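You operate a simulated robot arm through the tools that you are given. There is no shell and no other tool.

You run a simulated robot arm. Do the job below in one go: nothing can be reset, and whatever is moved stays where it is left.

TASK
The card in the blue box names a bottle: pack it in the white box and latch the lid.
Fine: take the bottle from the table; leave the card in the blue box and close it. Set down upright: what you pick out.

The check looks at the end state, three seconds after you hand in, the way a careful person would. Anything else that was tipped, shoved, dropped, spilled or broken makes it a failure. A push-on lid holds only when it is set on centred and level and pressed home; a screw cap is set on level and turned clockwise until tight.

THE ROBOT
A 7-joint arm with a fingered hand, fixed in place. Base frame: the origin is on the floor under the middle of its stand, x ahead of it, y to its left, z up. Readings come in cm, degrees, newtons and seconds.
It reaches about 133.3 cm from its shoulder. Its first joint turns from -69.0 to 172.0 degrees. Payload 5 kg.
The TCP is the grasp point between the finger pads, 3.2 cm short of the fingertips. In the tool frame z runs along the fingers and y along their closing line. The gripper opens to 16 cm; its body begins 8.9 cm behind the TCP. The gripper is a hand of 3 fingers: y runs from the thumb to the fingers, the wrist lies at [0, 0, -25.2] in the tool frame.
Orientation is that of the tool frame in the base frame, as a unit quaternion [w, x, y, z]. With the fingers straight down and closing along the base's y, the tool's x points along the base's -x, its y along +y and its z along -z.

THE INTERFACE
- The arm moves only by the tool step_arm. Its argument "rows" is one flat list of numbers, 6 for each row, row after row: the shift along the tool's x, y, z in cm, then the turn, a rotation vector about the tool's x, y, z in rad. In form: [x, y, z, wx, wy, wz, x, y, z, wx, wy, wz, ...]. A call has 1 to 20 rows; each row shifts and turns the commanded pose from where the row before left it, along the tool's axes as they then stand. Rows are played at 5 a second. More than 5 cm and 8.6 degrees between two rows, and nothing of the call is played. A pose out of reach is approached as far as the arm can. The call stops where the force on the tool passes 40 N (or 10 N more than at its start, if that is more) or the arm is blocked; 0.2 s more then pass. In this call time passes only in rows, and 0.2 s behind the last. It gives the time, the measured TCP pose, the force on the tool (base axes), the opening and the grip force at its end, in the units of the frame above (readings bear some noise), with the torque about the TCP (base axes, N m) and any sound that the robot's microphone picked up, and new pictures: "show" is both (left out), scene, wrist or none.
- Cameras (640 x 400 px; columns grow to the right, rows downward): "scene" is fixed at [23.01, 49.52, 146.75]; the picture's right is [-0.51, -0.86, 0.00], its down [-0.59, 0.35, -0.72] and it looks along [0.63, -0.37, -0.69] (base axes); focal length 293 px, centre (320, 200). "wrist" rides on the gripper at [6.5, -0.4, -11.6] in the tool frame; the picture's right is [0.06, 1.00, 0.00], its down [-0.87, 0.05, -0.49] and it looks along [-0.49, 0.03, 0.87] (tool axes); focal length 261 px, centre (320, 200). There is no depth. A picture from a camera that has moved, and an enlarged one, comes with that camera's place and axes in the base frame and with its lens. The place of the scene camera against the robot may be out by one fixed shift of up to 1.2 cm in any direction.
- lift_body(by): slides the trunk up (or, below 0, down) by that many cm; the arm rides with it, the base frame stays. It gives what a move gives, with no picture.
- set_fingers(finger1, finger2, thumb_bend): sets how far each is bent, from 0 (flat) to 100 (curled in); at 30 the hand is open as for a grip, at 70 the pads meet at the TCP. One left out holds its place. A second passes; each finger stops where it meets its share of the squeeze, and holds until it gets a number again. It is the only way to open and close the hand. It gives what a move gives, with no picture; readings hold the bend of each and the force on the fingers (four entries, about 0 where the hand has none), thumb and palm.
- inspect(camera, box): a new picture of the part [left, top, right, bottom] of that camera's present view, enlarged. No time passes.
- hand_in(): hands the job in; it is judged then, once.

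Places have to be worked out from the pictures, the camera data and where the tool is seen. Open the gripper and draw the arm clear of the work before you hand the job in, unless the task says otherwise.

The tools are called after ">>>" as name(argument=value, ...) on one line, values as JSON. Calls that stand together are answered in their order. step_arm: Moves the arm, as the interface text tells. Its arguments: {"type":"object","properties":{"rows":{"type":"array"},"show":{"type":"string","enum":["both","scene","wrist","none"]}},"required":["rows"]} The other tools are called the same way: lift_body (by) moves the trunk up or down; set_fingers (finger1, finger2, thumb_bend) moves the fingers one by one; inspect (camera, box) takes an enlarged picture of a part of a camera's view; hand_in () hands the job in.

At the start:

```text
t: 0.0
tcp_pos: [64.9, 24.29, 123.28]
tcp_rot: [-0.001, -0.001, 1.0, 0.0]
force: [-0.4, 0.4, -0.2]
wrist_torque: [-0.02, 0.01, -0.03]
width: 16.0
gripper_force: 0.2
shape: jaw
bend: [30.0, 30.0, 30.0]
finger forces: [0.1, 0.0, 0.0, 0.0, 0.0, 0.0]
trunk travel left (down, up): [-77.5, 16.5]
```

scene: 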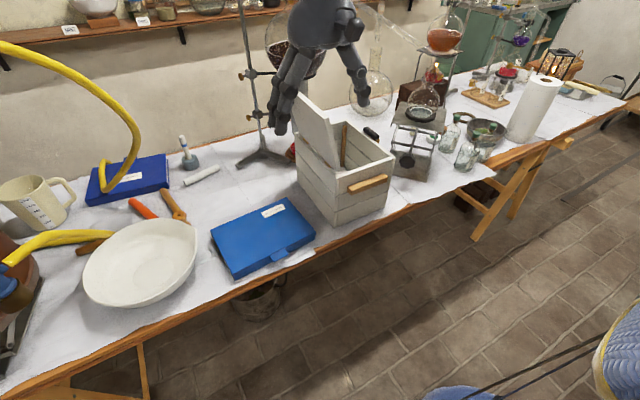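
wrist: 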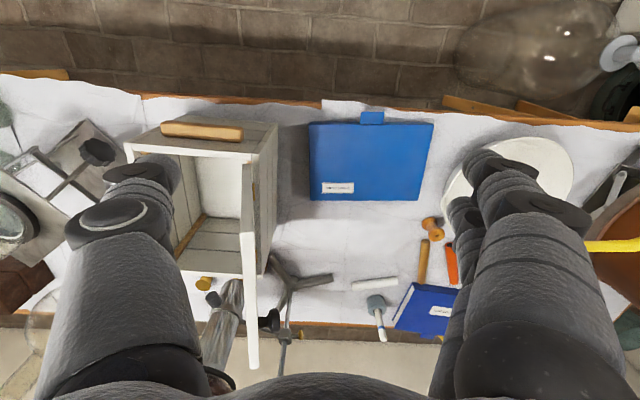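

I see a blue box (closed) in the middle, a white wooden box with an open lid, and bottles further right. I'll enlarge parts of the views to read details before moving.

>>> inspect(camera="scene", box=[200, 180, 330, 290])

>>> inspect(camera="scene", box=[370, 70, 530, 190])

>>> inspect(camera="scene", box=[270, 80, 410, 230])

>>> inspect(camera="wrist", box=[290, 90, 450, 210])

```text
3.64 times, centred on (265, 235) of scene
camera zoom: at [23.01, 49.52, 146.75], right [-0.51, -0.86, 0.0], down [-0.59, 0.35, -0.72], along [0.63, -0.37, -0.69], focal length 1067 px, centre (520, 73)
```

zoom: 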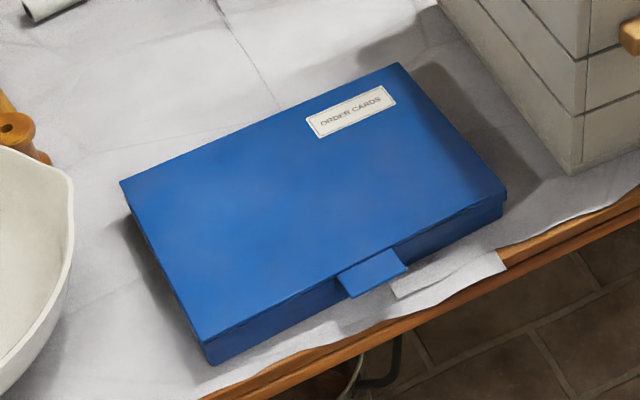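

```text
3.33 times, centred on (450, 130) of scene
camera zoom: at [23.01, 49.52, 146.75], right [-0.51, -0.86, 0.0], down [-0.59, 0.35, -0.72], along [0.63, -0.37, -0.69], focal length 978 px, centre (-113, 433)
```

zoom: 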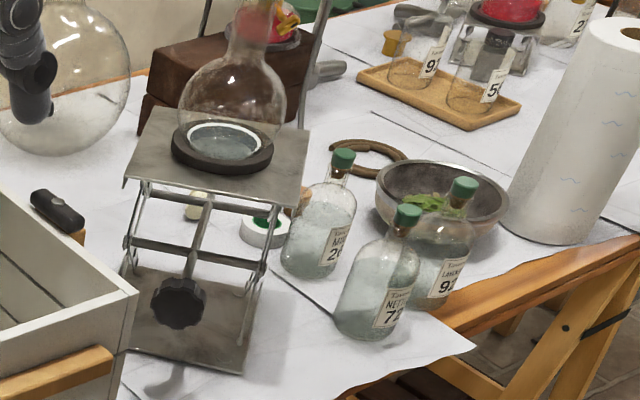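

```text
2.67 times, centred on (340, 155) of scene
camera zoom: at [23.01, 49.52, 146.75], right [-0.51, -0.86, 0.0], down [-0.59, 0.35, -0.72], along [0.63, -0.37, -0.69], focal length 782 px, centre (267, 320)
```

zoom: 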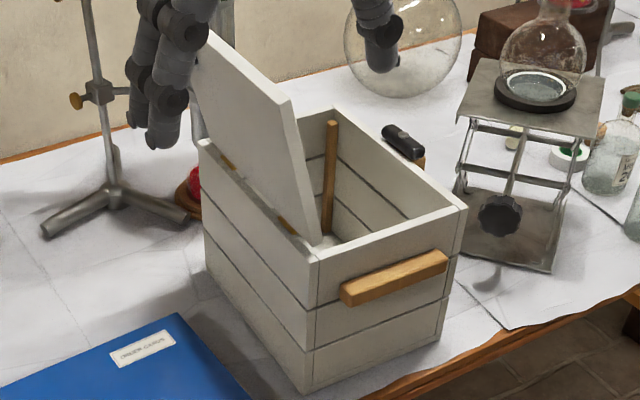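

```text
3.33 times, centred on (370, 150) of wrist
camera zoom: at [58.42, 23.8, 134.8], right [-0.06, 1.0, 0.0], down [0.87, 0.05, 0.49], along [0.49, 0.03, -0.87], focal length 869 px, centre (153, 367)
```

zoom: 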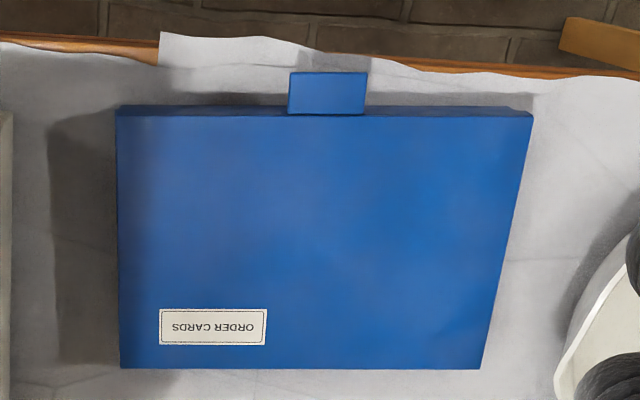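

The blue box lid top works out at about z≈81.5, x 70–88, y 22–49, with its tab facing the robot. Next I'll look closer at the white box in the wrist view and at the other parts of the table.

>>> inspect(camera="wrist", box=[100, 100, 340, 370])

>>> inspect(camera="wrist", box=[0, 90, 130, 320])

>>> inspect(camera="scene", box=[440, 40, 640, 170])

>>> inspect(camera="scene", box=[0, 120, 240, 310])

```text
1.48 times, centred on (220, 235) of wrist
camera zoom: at [58.42, 23.8, 134.8], right [-0.06, 1.0, 0.0], down [0.87, 0.05, 0.49], along [0.49, 0.03, -0.87], focal length 386 px, centre (468, 148)
```

zoom: 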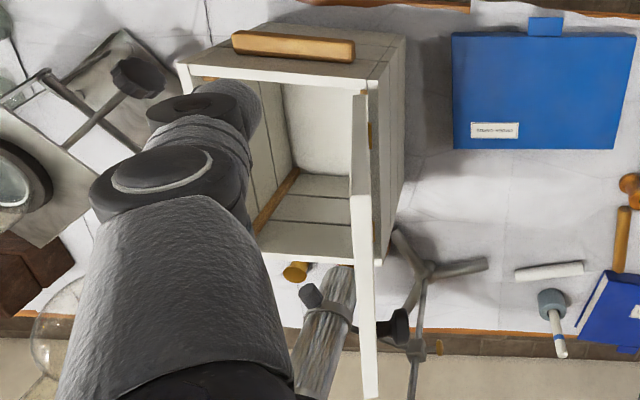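

```text
1.74 times, centred on (65, 205) of wrist
camera zoom: at [58.42, 23.8, 134.8], right [-0.06, 1.0, 0.0], down [0.87, 0.05, 0.49], along [0.49, 0.03, -0.87], focal length 453 px, centre (764, 191)
```

zoom: 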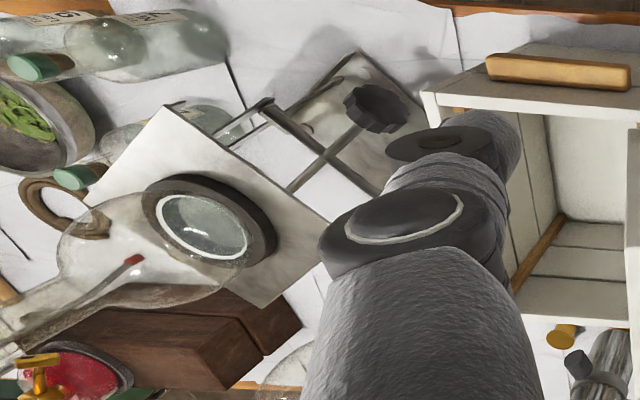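

```text
3.08 times, centred on (540, 105) of scene
camera zoom: at [23.01, 49.52, 146.75], right [-0.51, -0.86, 0.0], down [-0.59, 0.35, -0.72], along [0.63, -0.37, -0.69], focal length 903 px, centre (-357, 492)
```

zoom: 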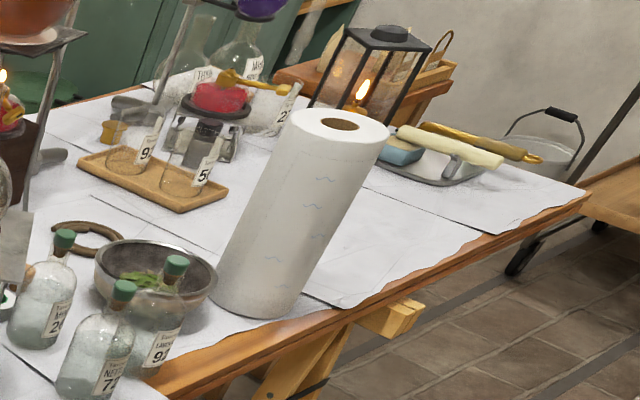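

```text
2.11 times, centred on (120, 215) of scene
camera zoom: at [23.01, 49.52, 146.75], right [-0.51, -0.86, 0.0], down [-0.59, 0.35, -0.72], along [0.63, -0.37, -0.69], focal length 618 px, centre (741, 168)
```

zoom: 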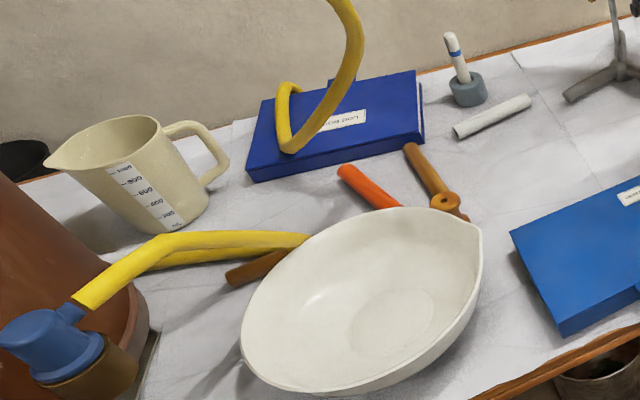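

The white box top rim is near z≈98.4, spanning x 71–96.5 and y −3–15; the table sits near z≈78.7. Before planning the tab grip I want the finger shape, so I'll enlarge the hand in both views.

>>> inspect(camera="scene", box=[250, 0, 380, 140])

>>> inspect(camera="wrist", box=[380, 130, 640, 400])

>>> inspect(camera="wrist", box=[0, 130, 260, 400])

```text
2.86 times, centred on (315, 70) of scene
camera zoom: at [23.01, 49.52, 146.75], right [-0.51, -0.86, 0.0], down [-0.59, 0.35, -0.72], along [0.63, -0.37, -0.69], focal length 838 px, centre (334, 571)
```

zoom: 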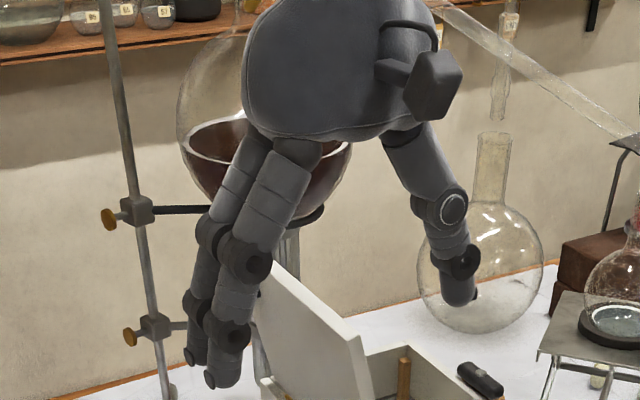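

```text
1.48 times, centred on (510, 265) of wrist
camera zoom: at [58.42, 23.8, 134.8], right [-0.06, 1.0, 0.0], down [0.87, 0.05, 0.49], along [0.49, 0.03, -0.87], focal length 386 px, centre (38, 104)
```

zoom: 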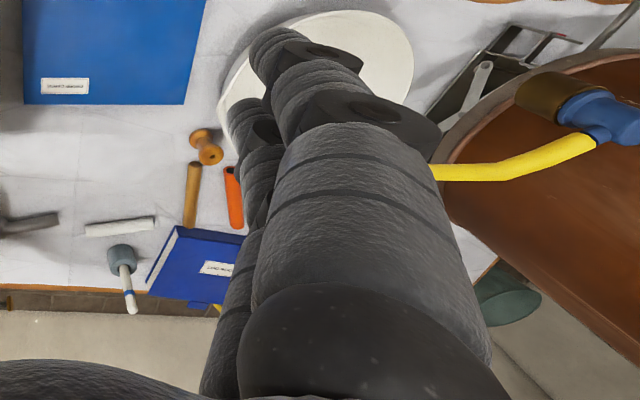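

```text
1.48 times, centred on (130, 265) of wrist
camera zoom: at [58.42, 23.8, 134.8], right [-0.06, 1.0, 0.0], down [0.87, 0.05, 0.49], along [0.49, 0.03, -0.87], focal length 386 px, centre (602, 104)
```

zoom: 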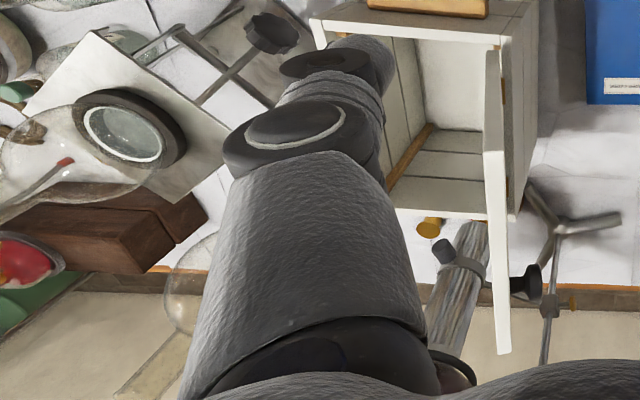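

The fingertips look about 2.4 cm thick with two fingers on +y and the thumb on −y. I'll zoom tightly on the tab to judge the clearance under it, and on the bottles to read labels.

>>> inspect(camera="scene", box=[255, 220, 305, 275])

>>> inspect(camera="scene", box=[435, 105, 500, 175])

>>> inspect(camera="scene", box=[460, 55, 550, 110])

>>> inspect(camera="scene", box=[60, 0, 300, 60])

>>> inspect(camera="scene", box=[300, 110, 400, 200])

```text
7.27 times, centred on (280, 248) of scene
camera zoom: at [23.01, 49.52, 146.75], right [-0.51, -0.86, 0.0], down [-0.59, 0.35, -0.72], along [0.63, -0.37, -0.69], focal length 2134 px, centre (611, -146)
```

zoom: 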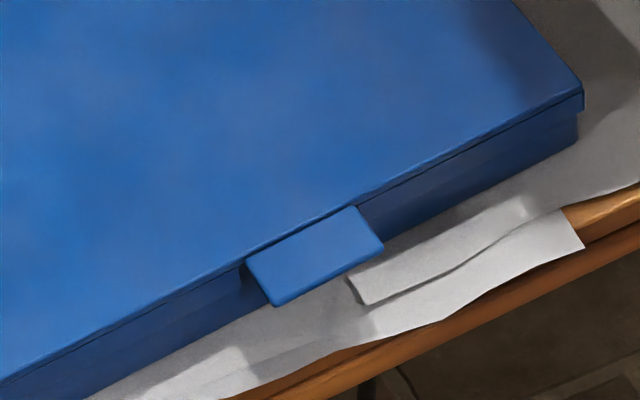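

```text
5.71 times, centred on (468, 140) of scene
camera zoom: at [23.01, 49.52, 146.75], right [-0.51, -0.86, 0.0], down [-0.59, 0.35, -0.72], along [0.63, -0.37, -0.69], focal length 1677 px, centre (-523, 543)
```

zoom: 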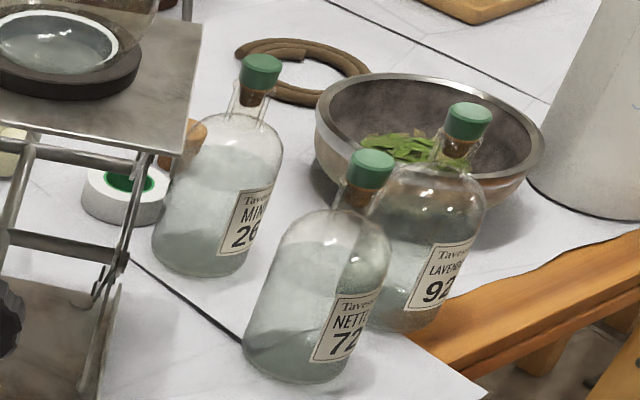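

```text
7.11 times, centred on (505, 82) of scene
camera zoom: at [23.01, 49.52, 146.75], right [-0.51, -0.86, 0.0], down [-0.59, 0.35, -0.72], along [0.63, -0.37, -0.69], focal length 2086 px, centre (-996, 1036)
```

zoom: 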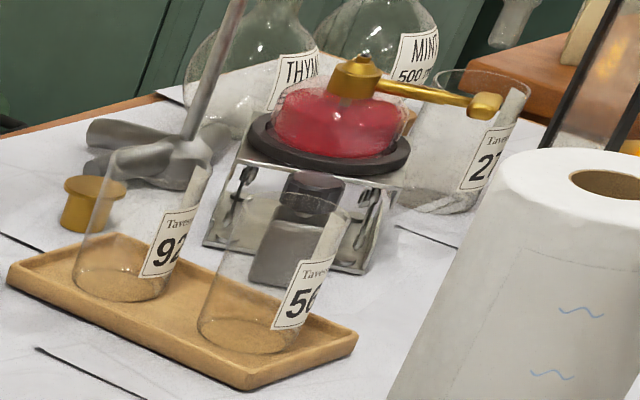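

```text
2.67 times, centred on (180, 30) of scene
camera zoom: at [23.01, 49.52, 146.75], right [-0.51, -0.86, 0.0], down [-0.59, 0.35, -0.72], along [0.63, -0.37, -0.69], focal length 782 px, centre (693, 653)
```

zoom: 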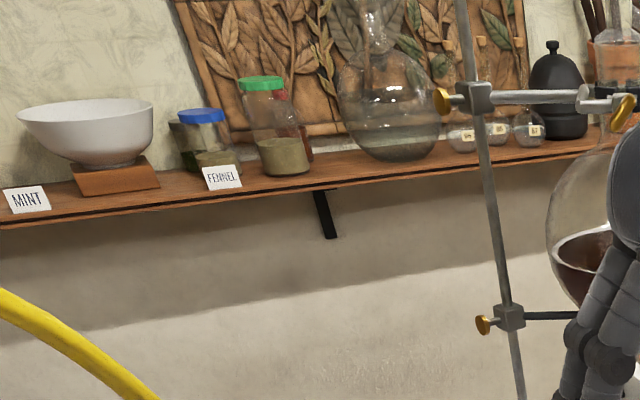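

```text
4.44 times, centred on (350, 155) of scene
camera zoom: at [23.01, 49.52, 146.75], right [-0.51, -0.86, 0.0], down [-0.59, 0.35, -0.72], along [0.63, -0.37, -0.69], focal length 1304 px, centre (187, 400)
```

zoom: 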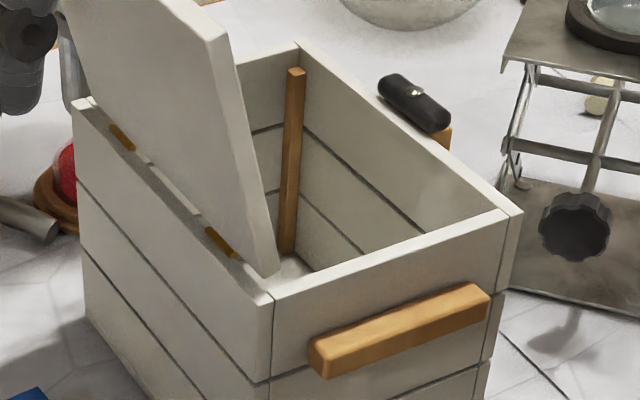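

The three table bottles read MINT 26, NETTLE 72 and LAVENDER 92; a black latch bar sits on the −y wall of the white box around x≈84, z≈99. I'll raise the hand and shift it to −y, staying at x≈65 in front of the lid (top about z≈116), to survey the latch and bottles.

>>> step_arm(rows=[0, 0, -4, 0, 0, 0, 0, 0, -4, 0, 0, 0, 0, 0, -4, 0, 0, 0, 2, -4, 0, 0, 0, 0, 2, -4, 0, 0, 0, 0, 2, -4, 0, 0, 0, 0, 2, -4, 0, 0, 0, 0, 0, -4, 0, 0, 0, 0, 0, -4, 0, 0, 0, 0, 0, -4, 0, 0, 0, 0], show="both")

```text
t: 2.2
tcp_pos: [56.92, -3.89, 135.15]
tcp_rot: [0.0, 0.0, 1.0, 0.002]
force: [0.1, -0.7, 0.0]
wrist_torque: [0.05, -0.01, 0.0]
width: 15.99
gripper_force: 0.1
shape: jaw
bend: [30.0, 30.0, 30.0]
finger forces: [0.1, 0.0, 0.0, 0.0, 0.1, 0.0]
trunk travel left (down, up): [-77.5, 16.5]
camera wrist: at [50.32, -4.42, 146.74], right [-0.06, 1.0, 0.0], down [0.87, 0.05, 0.49], along [0.49, 0.03, -0.87], focal length 261 px, centre (320, 200)
```

scene: 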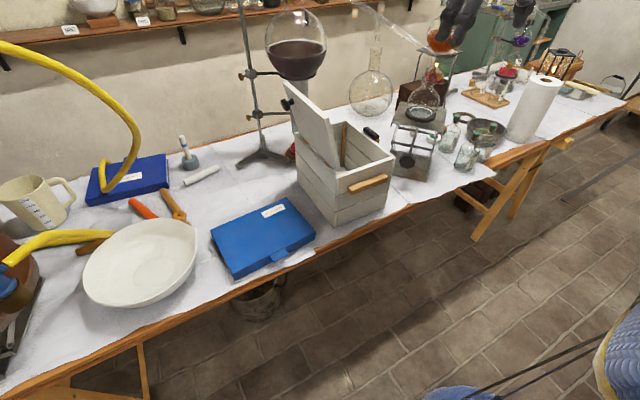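
wrist: 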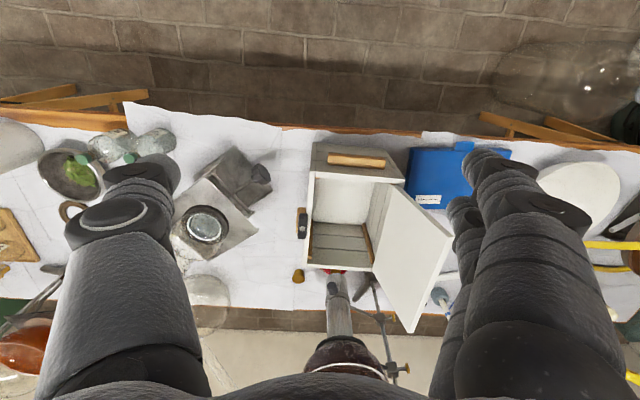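

From here the wrist camera sees the white box from above, with a black latch on its left (−y) side. I'll enlarge the box, its latch and the bottle area.

>>> inspect(camera="wrist", box=[280, 130, 460, 280])

>>> inspect(camera="wrist", box=[285, 190, 335, 255])

>>> inspect(camera="wrist", box=[20, 100, 280, 270])

>>> inspect(camera="scene", box=[270, 60, 420, 230])

```text
2.67 times, centred on (370, 205) of wrist
camera zoom: at [50.32, -4.42, 146.74], right [-0.06, 1.0, 0.0], down [0.87, 0.05, 0.49], along [0.49, 0.03, -0.87], focal length 695 px, centre (187, 187)
```

zoom: 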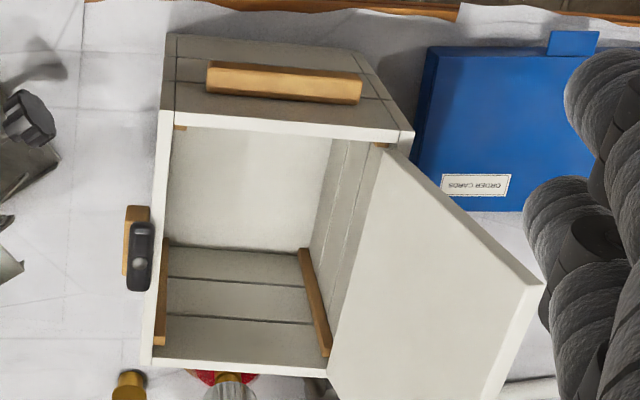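

```text
6.15 times, centred on (310, 222) of wrist
camera zoom: at [50.32, -4.42, 146.74], right [-0.06, 1.0, 0.0], down [0.87, 0.05, 0.49], along [0.49, 0.03, -0.87], focal length 1604 px, centre (382, 62)
```

zoom: 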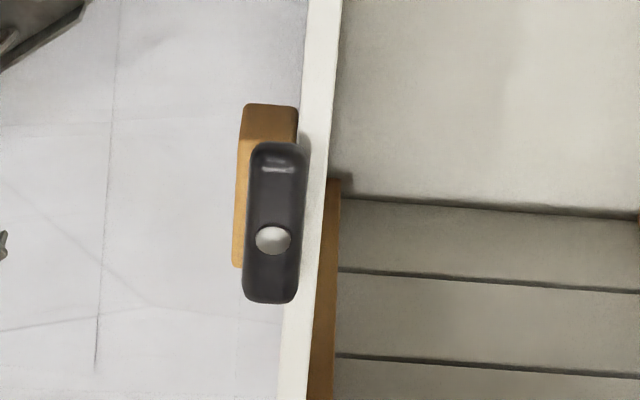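

```text
2.35 times, centred on (150, 185) of wrist
camera zoom: at [50.32, -4.42, 146.74], right [-0.06, 1.0, 0.0], down [0.87, 0.05, 0.49], along [0.49, 0.03, -0.87], focal length 613 px, centre (720, 235)
```

zoom: 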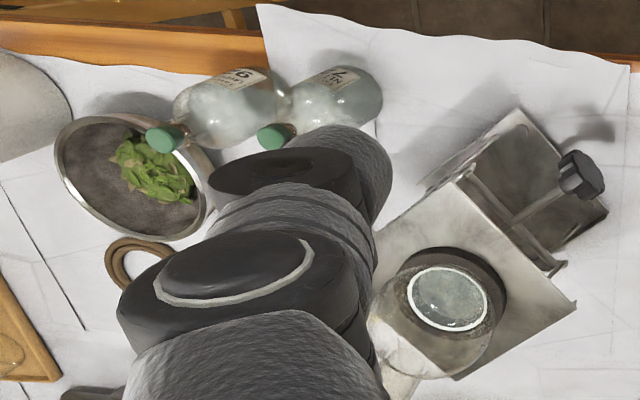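

```text
2.35 times, centred on (345, 145) of scene
camera zoom: at [23.01, 49.52, 146.75], right [-0.51, -0.86, 0.0], down [-0.59, 0.35, -0.72], along [0.63, -0.37, -0.69], focal length 690 px, centre (261, 329)
```

zoom: 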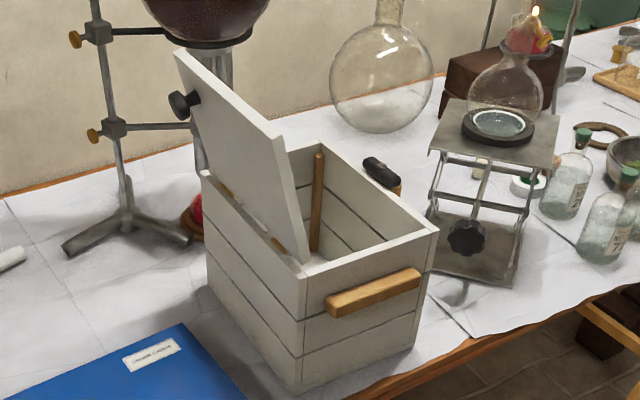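

The latch is a black turn-button on a vertical screw, its long end pointing −x, so it swings clockwise (from above) over the closed lid. I need better heights, so I'll zoom tightly on corners of the blue box and white box for triangulation.

>>> inspect(camera="wrist", box=[390, 130, 490, 215])

>>> inspect(camera="wrist", box=[295, 130, 415, 200])

>>> inspect(camera="scene", box=[200, 190, 320, 285])

```text
4.71 times, centred on (440, 172) of wrist
camera zoom: at [50.32, -4.42, 146.74], right [-0.06, 1.0, 0.0], down [0.87, 0.05, 0.49], along [0.49, 0.03, -0.87], focal length 1227 px, centre (-245, 329)
```

zoom: 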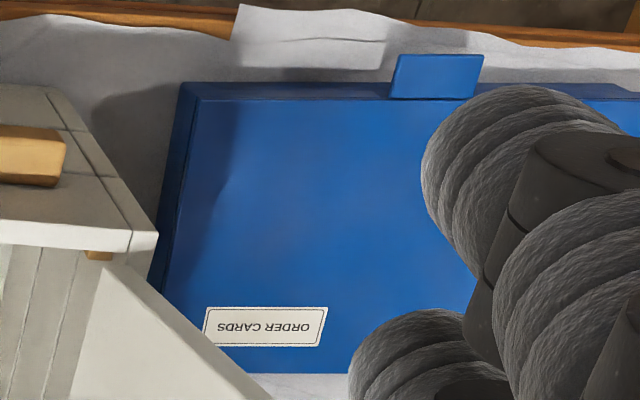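

```text
5.33 times, centred on (355, 165) of wrist
camera zoom: at [50.32, -4.42, 146.74], right [-0.06, 1.0, 0.0], down [0.87, 0.05, 0.49], along [0.49, 0.03, -0.87], focal length 1390 px, centre (133, 387)
```

zoom: 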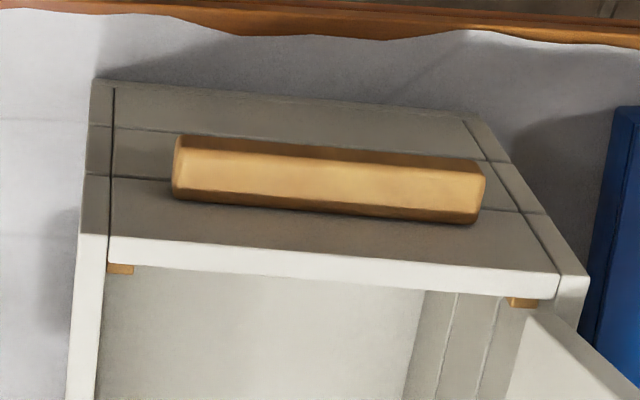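

```text
4.21 times, centred on (260, 238) of scene
camera zoom: at [23.01, 49.52, 146.75], right [-0.51, -0.86, 0.0], down [-0.59, 0.35, -0.72], along [0.63, -0.37, -0.69], focal length 1235 px, centre (573, 42)
```

zoom: 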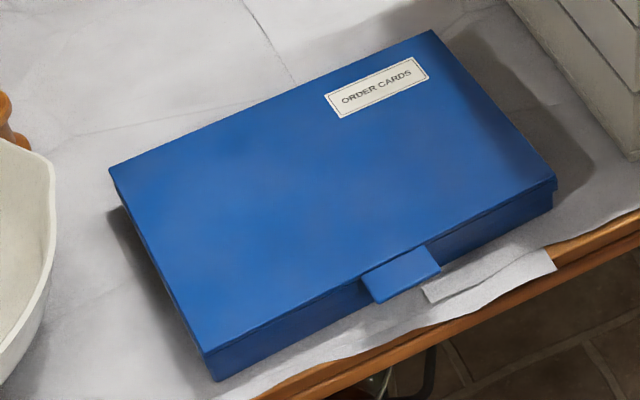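

Triangulating tab and label across the two wrist views gives the blue lid top at z≈79.5, the tab's front edge at (68.2, 35.2, 79.3) right above the table edge, and the table at z≈75.8. I'll carry the hand back to y≈35 in front of the box and roll it 90° so that the thumb will end up under the tab.

>>> step_arm(rows=[0.9, 4.9, 0, 0, 0, 0, 0.9, 4.9, 0, 0, 0, 0, 0.9, 4.9, 0, 0, 0, 0, 0.9, 4.9, 0, 0, 0, 0, 0.9, 4.9, 0, 0, 0, 0, 0.9, 4.9, 0, 0, 0, 0, 0.9, 4.9, 0, 0, 0, 0, 0.9, 4.9, 0, 0, 0, 0, 0, 0, 0, 0, 0, 0.1309, 0, 0, 0, 0, 0, 0.1309, 0, 0, 0, 0, 0, 0.1309, 0, 0, 0, 0, 0, 0.1309, 0, 0, 0, 0, 0, 0.1309, 0, 0, 0, 0, 0, 0.1309, 0, 0, 0, 0, 0, 0.1309, 0, 0, 0, 0, 0, 0.1309, 0, 0, 0, 0, 0, 0.1309, 0, 0, 0, 0, 0, 0.1309, 0, 0, 0, 0, 0, 0.1309, 0, 0, 0, 0, 0, 0.1309], show="both")

```text
t: 6.4
tcp_pos: [49.61, 35.56, 135.27]
tcp_rot: [-0.001, 0.529, 0.849, -0.001]
force: [-0.3, -1.4, 0.1]
wrist_torque: [0.02, -0.02, 0.03]
width: 16.0
gripper_force: 0.2
shape: jaw
bend: [30.0, 30.0, 30.0]
finger forces: [0.0, 0.1, 0.1, 0.1, 0.1, 0.1]
out of reach, approached as far as the arm can: row 17, 18, 19, 20
trunk travel left (down, up): [-77.5, 16.5]
camera wrist: at [46.48, 41.12, 146.82], right [0.87, 0.5, 0.0], down [0.43, -0.76, 0.49], along [0.24, -0.43, -0.87], focal length 261 px, centre (320, 200)
```

scene: 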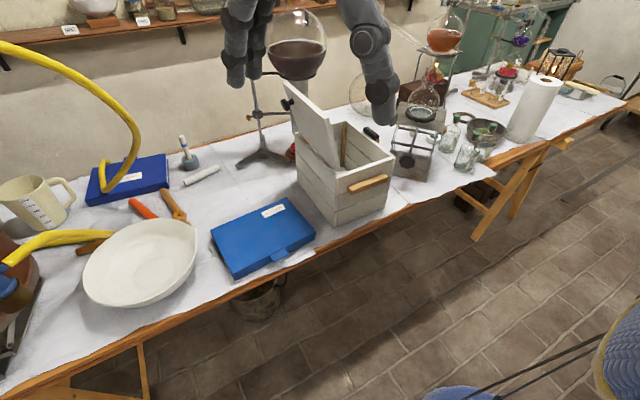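
wrist: 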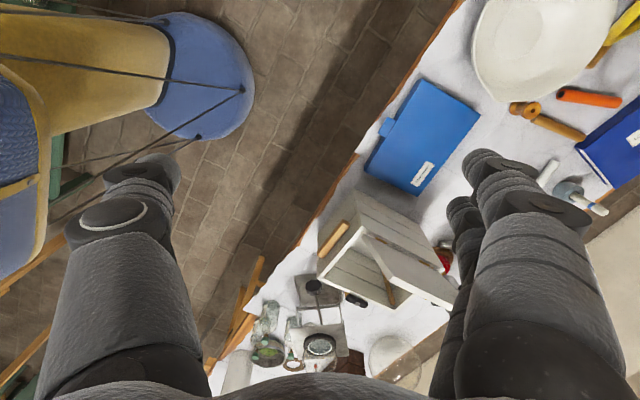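

The arm hit a wrist limit at about 64° of roll in that direction. I'll roll the other way instead, so the two fingers go under the tab and the thumb stays above.

>>> step_arm(rows=[0, 0, 0, 0, 0, -0.1415, 0, 0, 0, 0, 0, -0.1415, 0, 0, 0, 0, 0, -0.1415, 0, 0, 0, 0, 0, -0.1415, 0, 0, 0, 0, 0, -0.1415, 0, 0, 0, 0, 0, -0.1415, 0, 0, 0, 0, 0, -0.1415, 0, 0, 0, 0, 0, -0.1415, 0, 0, 0, 0, 0, -0.1415, 0, 0, 0, 0, 0, -0.1415, 0, 0, 0, 0, 0, -0.1415, 0, 0, 0, 0, 0, -0.1415, 0, 0, 0, 0, 0, -0.1415, 0, 0, 0, 0, 0, -0.1415, 0, 0, 0, 0, 0, -0.1415, 0, 0, 0, 0, 0, -0.1415], show="none")

```text
t: 9.8
tcp_pos: [49.69, 35.43, 135.24]
tcp_rot: [0.0, -0.545, 0.838, 0.0]
force: [0.1, 0.1, 0.1]
wrist_torque: [0.03, -0.01, 0.03]
width: 15.98
gripper_force: 0.0
shape: jaw
bend: [30.0, 30.0, 30.0]
finger forces: [0.0, 0.1, 0.0, 0.1, 0.0, 0.0]
trunk travel left (down, up): [-77.5, 16.5]
```

The roll is now −66° with no limit hit. I'll finish the roll to −90°, move forward to x≈62 at this height, and start pitching the hand toward horizontal.

>>> step_arm(rows=[0, 0, 0, 0, 0, -0.1396, 0, 0, 0, 0, 0, -0.1396, 0, 0, 0, 0, 0, -0.1396, 0, -4.1, 0, 0, 0, 0, 0, -4.1, 0, 0, 0, 0, 0, -4.1, 0, 0, 0, 0, 0, 0, 0, 0.131, 0, 0, 0, 0, 0, 0.131, 0, 0, 0, 0, 0, 0.131, 0, 0, 0, 0, 0, 0.131, 0, 0, 0, 0, 0, 0.131, 0, 0, 0, 0, 0, 0.131, 0, 0, 0, 0, 0, 0.131, 0, 0, 0, 0, 0, 0.131, 0, 0], show="both")

```text
t: 13.0
tcp_pos: [65.29, 32.35, 136.02]
tcp_rot: [0.348, -0.59, 0.648, -0.331]
force: [-0.2, -0.2, 0.5]
wrist_torque: [0.0, -0.03, 0.0]
width: 15.98
gripper_force: 0.0
shape: jaw
bend: [30.0, 30.0, 30.0]
finger forces: [0.1, 0.1, 0.0, 0.0, 0.0, 0.0]
trunk travel left (down, up): [-77.5, 16.5]
stopped in row 14: the arm was blocked; the commanded pose is now the measured one
camera wrist: at [55.32, 26.02, 142.26], right [-0.54, 0.02, -0.84], down [-0.39, 0.88, 0.27], along [0.75, 0.47, -0.47], focal length 261 px, centre (320, 200)
```

scene: 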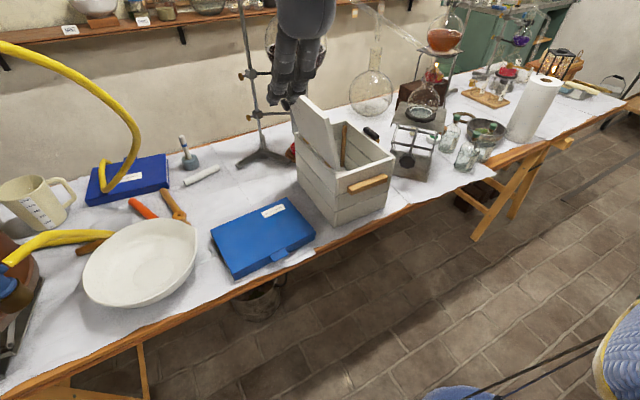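
wrist: 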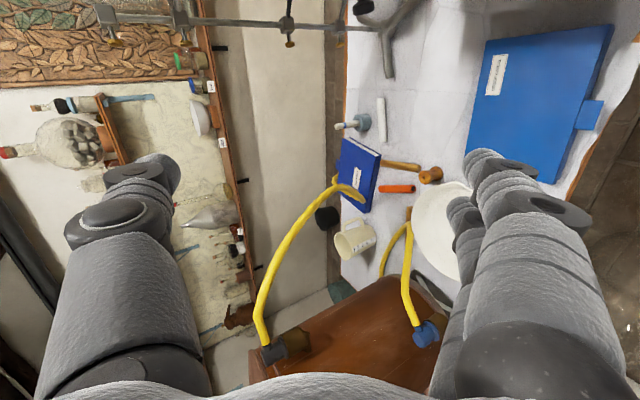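

The hand now points forward and ~32° down with fingers below and thumb above, which is a usable approach tilt even though the last pitch row was blocked. I'll lower the trunk in steps, since everything is in front of the table edge, watching the forces.

>>> lift_body(by=-25)

```text
t: 15.6
tcp_pos: [65.36, 32.2, 111.15]
tcp_rot: [0.349, -0.59, 0.648, -0.332]
force: [-0.8, 0.5, 0.0]
wrist_torque: [0.0, 0.03, 0.02]
width: 15.98
gripper_force: 0.0
shape: jaw
bend: [30.0, 30.0, 30.0]
finger forces: [0.0, 0.1, 0.0, 0.1, 0.1, 0.1]
trunk travel left (down, up): [-52.5, 41.5]
```

Trunk lowering worked without contact. I'll correct the small yaw/roll error and move the TCP to about (58, 35, 95), just in front of the table edge, then look.

>>> step_arm(rows=[0, 0, 0, 0, -0.0175, -0.082, -0.7, 4.37, 0.58, 0, 0, 0, -0.7, 4.37, 0.58, 0, 0, 0, -0.7, 4.37, 0.58, 0, 0, 0, -0.7, 4.37, 0.58, 0, 0, 0], show="both")

```text
t: 17.0
tcp_pos: [63.36, 29.4, 99.98]
tcp_rot: [0.345, -0.606, 0.639, -0.325]
force: [-0.6, -1.3, 0.5]
wrist_torque: [-0.01, 0.0, 0.04]
width: 16.0
gripper_force: 0.1
shape: jaw
bend: [30.0, 30.0, 30.0]
finger forces: [0.0, 0.1, 0.0, 0.0, 0.0, 0.0]
out of reach, approached as far as the arm can: row 4, 5
trunk travel left (down, up): [-52.5, 41.5]
stopped in row 5: the arm was blocked; the commanded pose is now the measured one
camera wrist: at [53.66, 22.74, 106.48], right [-0.55, -0.01, -0.83], down [-0.41, 0.87, 0.27], along [0.72, 0.49, -0.48], focal length 261 px, centre (320, 200)
```

scene: 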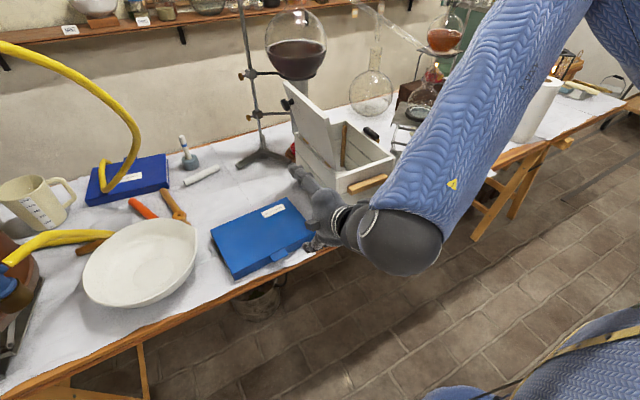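
wrist: 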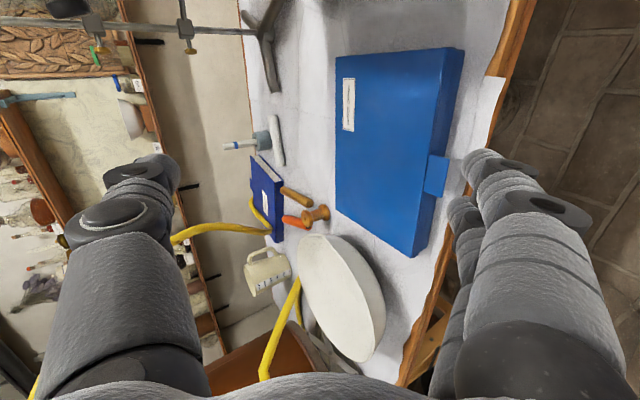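

The large forearm comes in from the right and high, and this wrist attitude is at its limit around y≈30. I'll yaw the hand left by about 20° (toward the arm's natural direction) and then try sliding toward y≈33.

>>> step_arm(rows=[0, 0, 0, -0.006, -0.1, -0.066, 0, 0, 0, -0.006, -0.1, -0.066, 0, 0, 0, -0.006, -0.1, -0.066], show="none")

```text
t: 17.8
tcp_pos: [63.18, 29.4, 100.05]
tcp_rot: [-0.397, 0.712, -0.519, 0.258]
force: [0.7, -0.5, -0.6]
wrist_torque: [0.02, 0.01, 0.03]
width: 16.0
gripper_force: 0.1
shape: jaw
bend: [30.0, 30.0, 30.0]
finger forces: [0.2, 0.0, 0.0, 0.0, 0.0, 0.0]
trunk travel left (down, up): [-52.5, 41.5]
```

The yaw worked; the hand now points 21° left and 33° down. I'll test sliding to y≈35.

>>> step_arm(rows=[-2.92, 0.13, 0.04, 0, 0, 0, -2.92, 0.13, 0.04, 0, 0, 0], show="scene")

```text
t: 18.4
tcp_pos: [61.32, 35.06, 99.99]
tcp_rot: [-0.396, 0.711, -0.519, 0.26]
force: [-0.1, 0.2, -0.1]
wrist_torque: [-0.05, 0.0, -0.01]
width: 15.98
gripper_force: 0.1
shape: jaw
bend: [30.0, 30.0, 30.0]
finger forces: [0.0, 0.0, 0.0, 0.1, 0.0, 0.1]
trunk travel left (down, up): [-52.5, 41.5]
```

scene: 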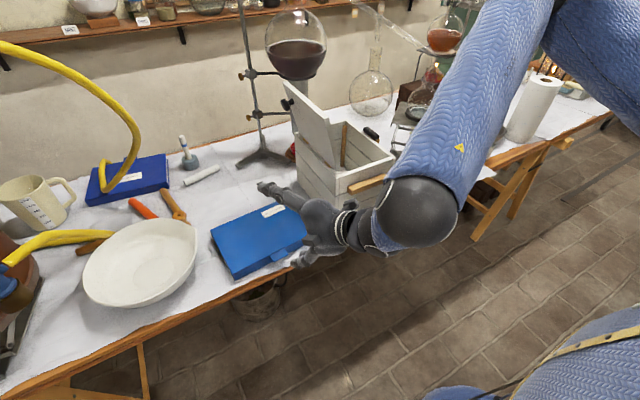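

That freed the arm: TCP is at (61.3, 35.1, 100). Now I'll curl the two lower fingers to 55 and look at their shape relative to the TCP from the scene camera.

>>> set_fingers(finger1=55, finger2=55)

>>> inspect(camera="scene", box=[230, 160, 400, 290])

>>> inspect(camera="wrist", box=[0, 0, 640, 400])

```text
t: 19.4
tcp_pos: [61.18, 34.97, 99.93]
tcp_rot: [-0.396, 0.711, -0.519, 0.259]
force: [-0.8, 0.7, 0.0]
wrist_torque: [0.01, 0.01, 0.01]
width: 11.78
gripper_force: 0.1
shape: fingers
bend: [55.0, 55.0, 30.0]
finger forces: [0.0, 0.0, 0.0, 0.0, 0.0, 0.0]
trunk travel left (down, up): [-52.5, 41.5]
```

```text
3.08 times, centred on (315, 225) of scene
camera zoom: at [23.01, 49.52, 146.75], right [-0.51, -0.86, 0.0], down [-0.59, 0.35, -0.72], along [0.63, -0.37, -0.69], focal length 903 px, centre (335, 123)
```

zoom: 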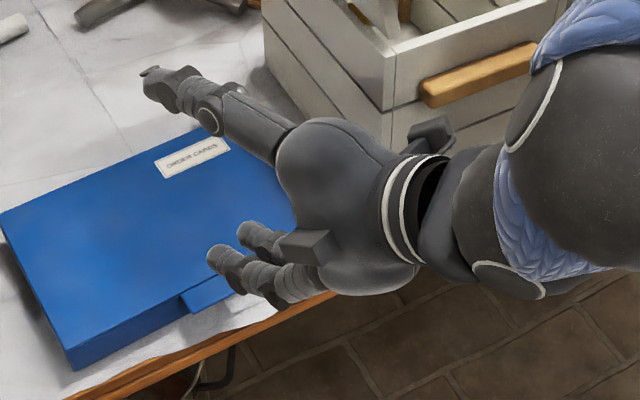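

```text
1.00 times, centred on (320, 200) of wrist (not enlarged: the box is as wide or as high as the picture)
camera zoom: at [54.55, 25.49, 106.43], right [-0.51, -0.2, -0.83], down [-0.7, 0.67, 0.26], along [0.5, 0.72, -0.48], focal length 261 px, centre (320, 200)
```

zoom: 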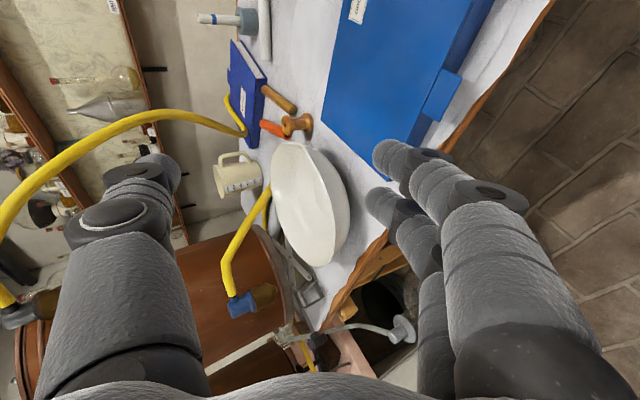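

The wrist view shows fingertips at roughly ±1.7 cm in tool x, 3–4 cm below the axis and ~3.4 cm ahead of the TCP; so TCP ≈(69.7, 35, 82.0) puts them under the tab. I'll lower the trunk 17 cm while still in front of the table edge.

>>> lift_body(by=-17)

>>> inspect(camera="wrist", box=[320, 40, 560, 240])

>>> inspect(camera="scene", box=[200, 190, 340, 290])

```text
t: 21.3
tcp_pos: [61.16, 35.14, 83.04]
tcp_rot: [-0.397, 0.711, -0.519, 0.259]
force: [-1.1, -0.2, 0.1]
wrist_torque: [0.05, 0.0, 0.01]
width: 11.84
gripper_force: 0.1
shape: fingers
bend: [55.0, 55.0, 30.0]
finger forces: [0.0, 0.1, 0.0, 0.0, 0.0, 0.0]
trunk travel left (down, up): [-35.5, 58.5]
```

```text
2.00 times, centred on (440, 140) of wrist
camera zoom: at [54.54, 25.49, 89.45], right [-0.51, -0.2, -0.83], down [-0.7, 0.67, 0.26], along [0.5, 0.72, -0.48], focal length 521 px, centre (80, 320)
```

zoom: 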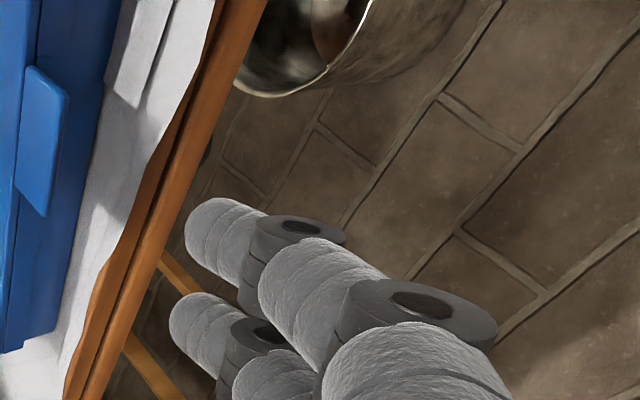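

```text
4.00 times, centred on (270, 240) of scene
camera zoom: at [23.01, 49.52, 146.75], right [-0.51, -0.86, 0.0], down [-0.59, 0.35, -0.72], along [0.63, -0.37, -0.69], focal length 1174 px, centre (520, 40)
```

zoom: 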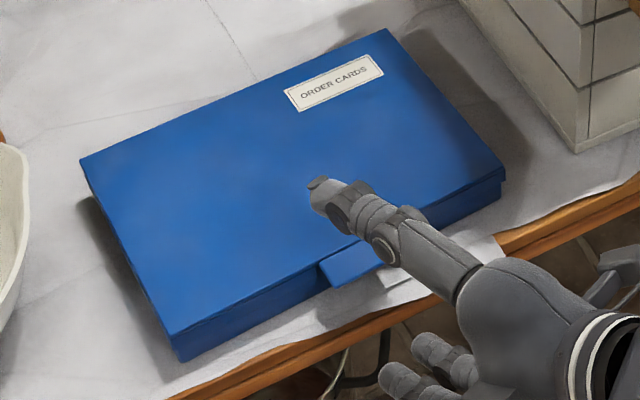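

The close wrist view refines the tab to x 68.6–71, y 33.0–38.0, z≈79.5, table edge x≈67.3, table z≈75.6. I'll drop 0.9 cm and slide forward 8.5 cm so the fingertips go in under the tab.

>>> step_arm(rows=[-0.244, 0.706, 0.584, 0, 0, 0, 0.556, -0.905, 1.326, 0, 0, 0, 0.556, -0.905, 1.326, 0, 0, 0, 0.556, -0.905, 1.326, 0, 0, 0, 0.556, -0.905, 1.326, 0, 0, 0], show="both")

```text
t: 22.5
tcp_pos: [67.98, 35.35, 82.06]
tcp_rot: [-0.397, 0.712, -0.519, 0.259]
force: [-0.2, -1.0, 0.0]
wrist_torque: [0.0, -0.04, 0.0]
width: 11.8
gripper_force: 0.1
shape: fingers
bend: [55.0, 55.0, 30.0]
finger forces: [0.1, 0.0, 0.0, 0.1, 0.0, 0.0]
trunk travel left (down, up): [-35.5, 58.5]
camera wrist: at [61.39, 25.74, 88.53], right [-0.51, -0.2, -0.83], down [-0.7, 0.67, 0.26], along [0.5, 0.72, -0.48], focal length 261 px, centre (320, 200)
```

scene: 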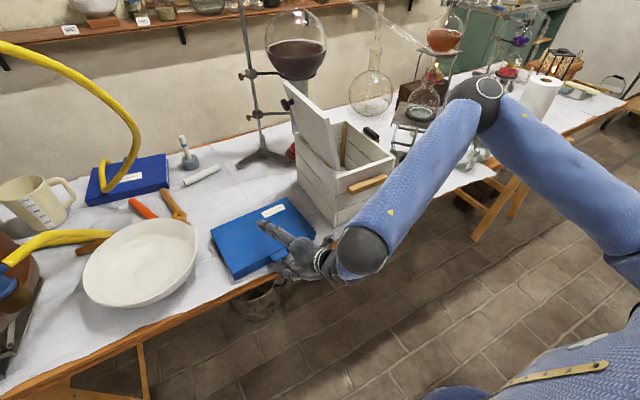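
wrist: 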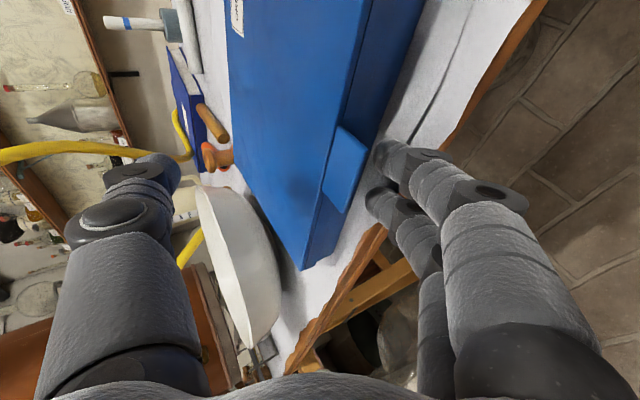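

The fingertips are now just at the tab with no contact force. Let me enlarge to check how far they are under it before the last bit.

>>> inspect(camera="wrist", box=[290, 90, 450, 250])

>>> inspect(camera="scene", box=[225, 205, 345, 295])

```text
2.50 times, centred on (370, 170) of wrist
camera zoom: at [61.39, 25.74, 88.53], right [-0.51, -0.2, -0.83], down [-0.7, 0.67, 0.26], along [0.5, 0.72, -0.48], focal length 652 px, centre (195, 275)
```

zoom: 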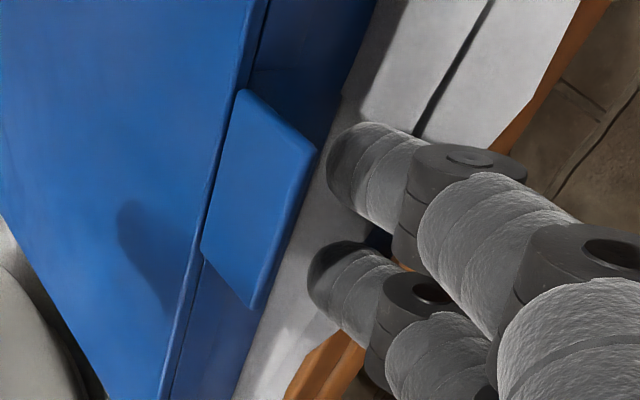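

```text
4.44 times, centred on (285, 250) of scene
camera zoom: at [23.01, 49.52, 146.75], right [-0.51, -0.86, 0.0], down [-0.59, 0.35, -0.72], along [0.63, -0.37, -0.69], focal length 1304 px, centre (476, -22)
```

zoom: 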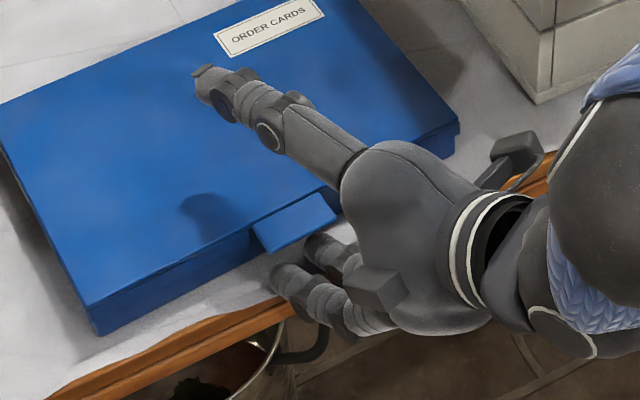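

The tips sit about 0.9 cm below the tab's underside, right at its front edge. I'll slide 1.4 cm further in, then raise 1.2 cm to pick up the tab.

>>> step_arm(rows=[0.229, -0.373, 0.546, 0, 0, 0, 0.229, -0.373, 0.546, 0, 0, 0, -0.018, -0.333, -0.22, 0, 0, 0, -0.018, -0.333, -0.22, 0, 0, 0, -0.018, -0.333, -0.22, 0, 0, 0], show="both")

>>> inspect(camera="wrist", box=[290, 90, 450, 250])

```text
t: 23.7
tcp_pos: [69.46, 35.35, 83.41]
tcp_rot: [-0.396, 0.712, -0.519, 0.259]
force: [0.1, 0.0, -0.4]
wrist_torque: [-0.03, -0.01, -0.02]
width: 11.84
gripper_force: 0.2
shape: fingers
bend: [55.0, 55.0, 30.0]
finger forces: [0.5, 0.3, 0.1, 0.1, 0.0, 0.0]
trunk travel left (down, up): [-35.5, 58.5]
camera wrist: at [62.75, 25.74, 89.73], right [-0.51, -0.2, -0.83], down [-0.7, 0.67, 0.26], along [0.5, 0.72, -0.48], focal length 261 px, centre (320, 200)
```

scene: 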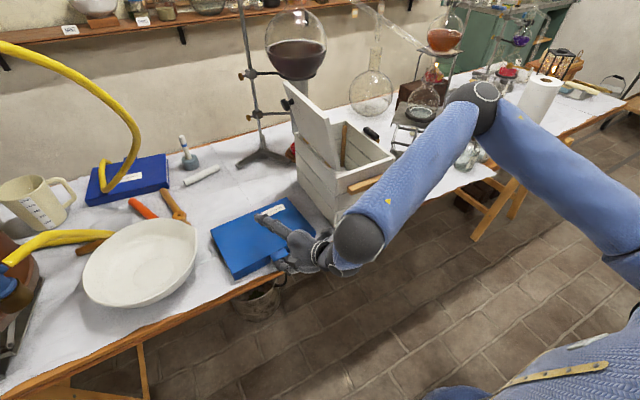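
wrist: 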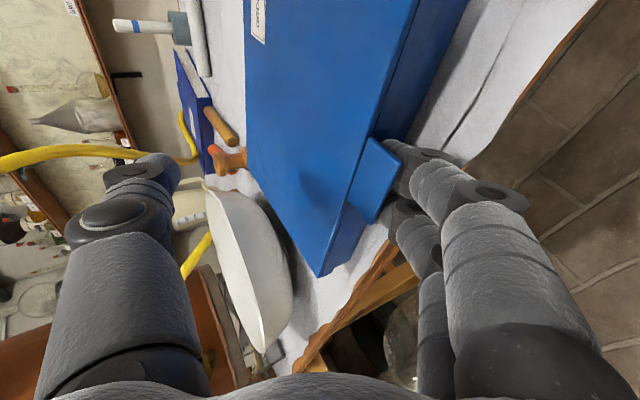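

```text
2.50 times, centred on (370, 170) of wrist
camera zoom: at [62.75, 25.74, 89.73], right [-0.51, -0.2, -0.83], down [-0.7, 0.67, 0.26], along [0.5, 0.72, -0.48], focal length 652 px, centre (195, 275)
```

zoom: 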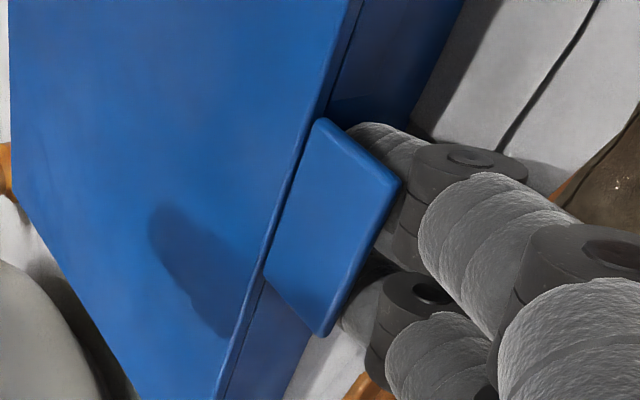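

Finger forces of 0.5 and 0.3 N show the tips now touch the tab's underside. I'll lift along the hinge arc (hinge ≈ x 89.4, radius ≈19.5) to about 15°, pitching the hand down slightly as it rises.

>>> step_arm(rows=[0.026, -1.586, -0.722, -0.0524, 0, 0, 0.08, -1.607, -0.678, -0.0524, 0, 0, 0.131, -1.628, -0.634, -0.0524, 0, 0], show="both")

>>> inspect(camera="scene", box=[200, 180, 340, 290])

```text
t: 24.5
tcp_pos: [70.86, 35.47, 88.32]
tcp_rot: [-0.339, 0.741, -0.537, 0.217]
force: [-0.3, -0.4, -0.9]
wrist_torque: [0.01, 0.02, -0.01]
width: 11.82
gripper_force: 0.2
shape: fingers
bend: [55.0, 55.0, 30.0]
finger forces: [0.3, 0.0, 0.0, 0.0, 0.0, 0.0]
trunk travel left (down, up): [-35.5, 58.5]
camera wrist: at [65.18, 26.08, 96.17], right [-0.63, -0.25, -0.74], down [-0.66, 0.68, 0.33], along [0.42, 0.69, -0.59], focal length 261 px, centre (320, 200)
```

scene: 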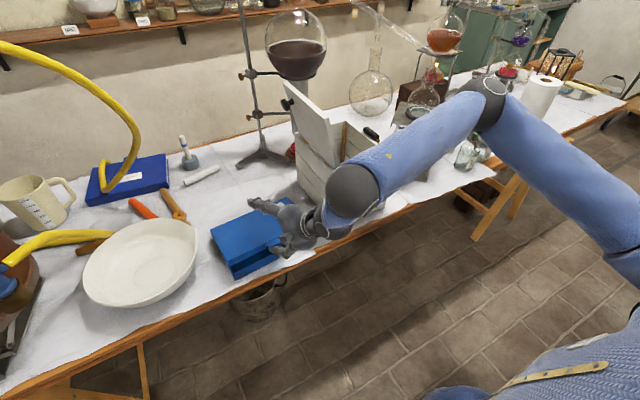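
wrist: 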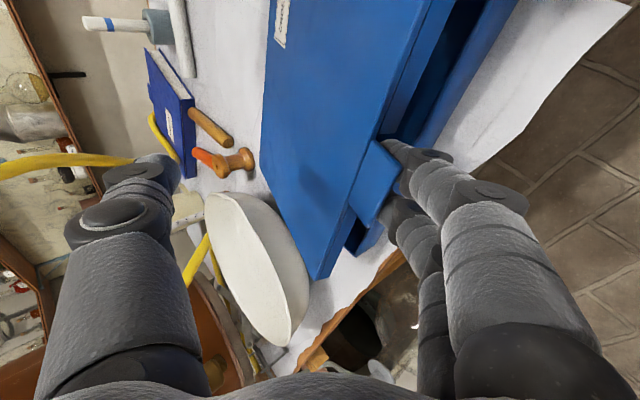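

```text
3.64 times, centred on (270, 235) of scene
camera zoom: at [23.01, 49.52, 146.75], right [-0.51, -0.86, 0.0], down [-0.59, 0.35, -0.72], along [0.63, -0.37, -0.69], focal length 1067 px, centre (502, 73)
```

zoom: 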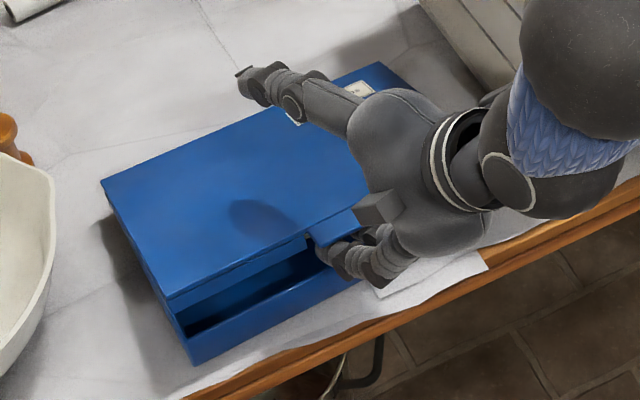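

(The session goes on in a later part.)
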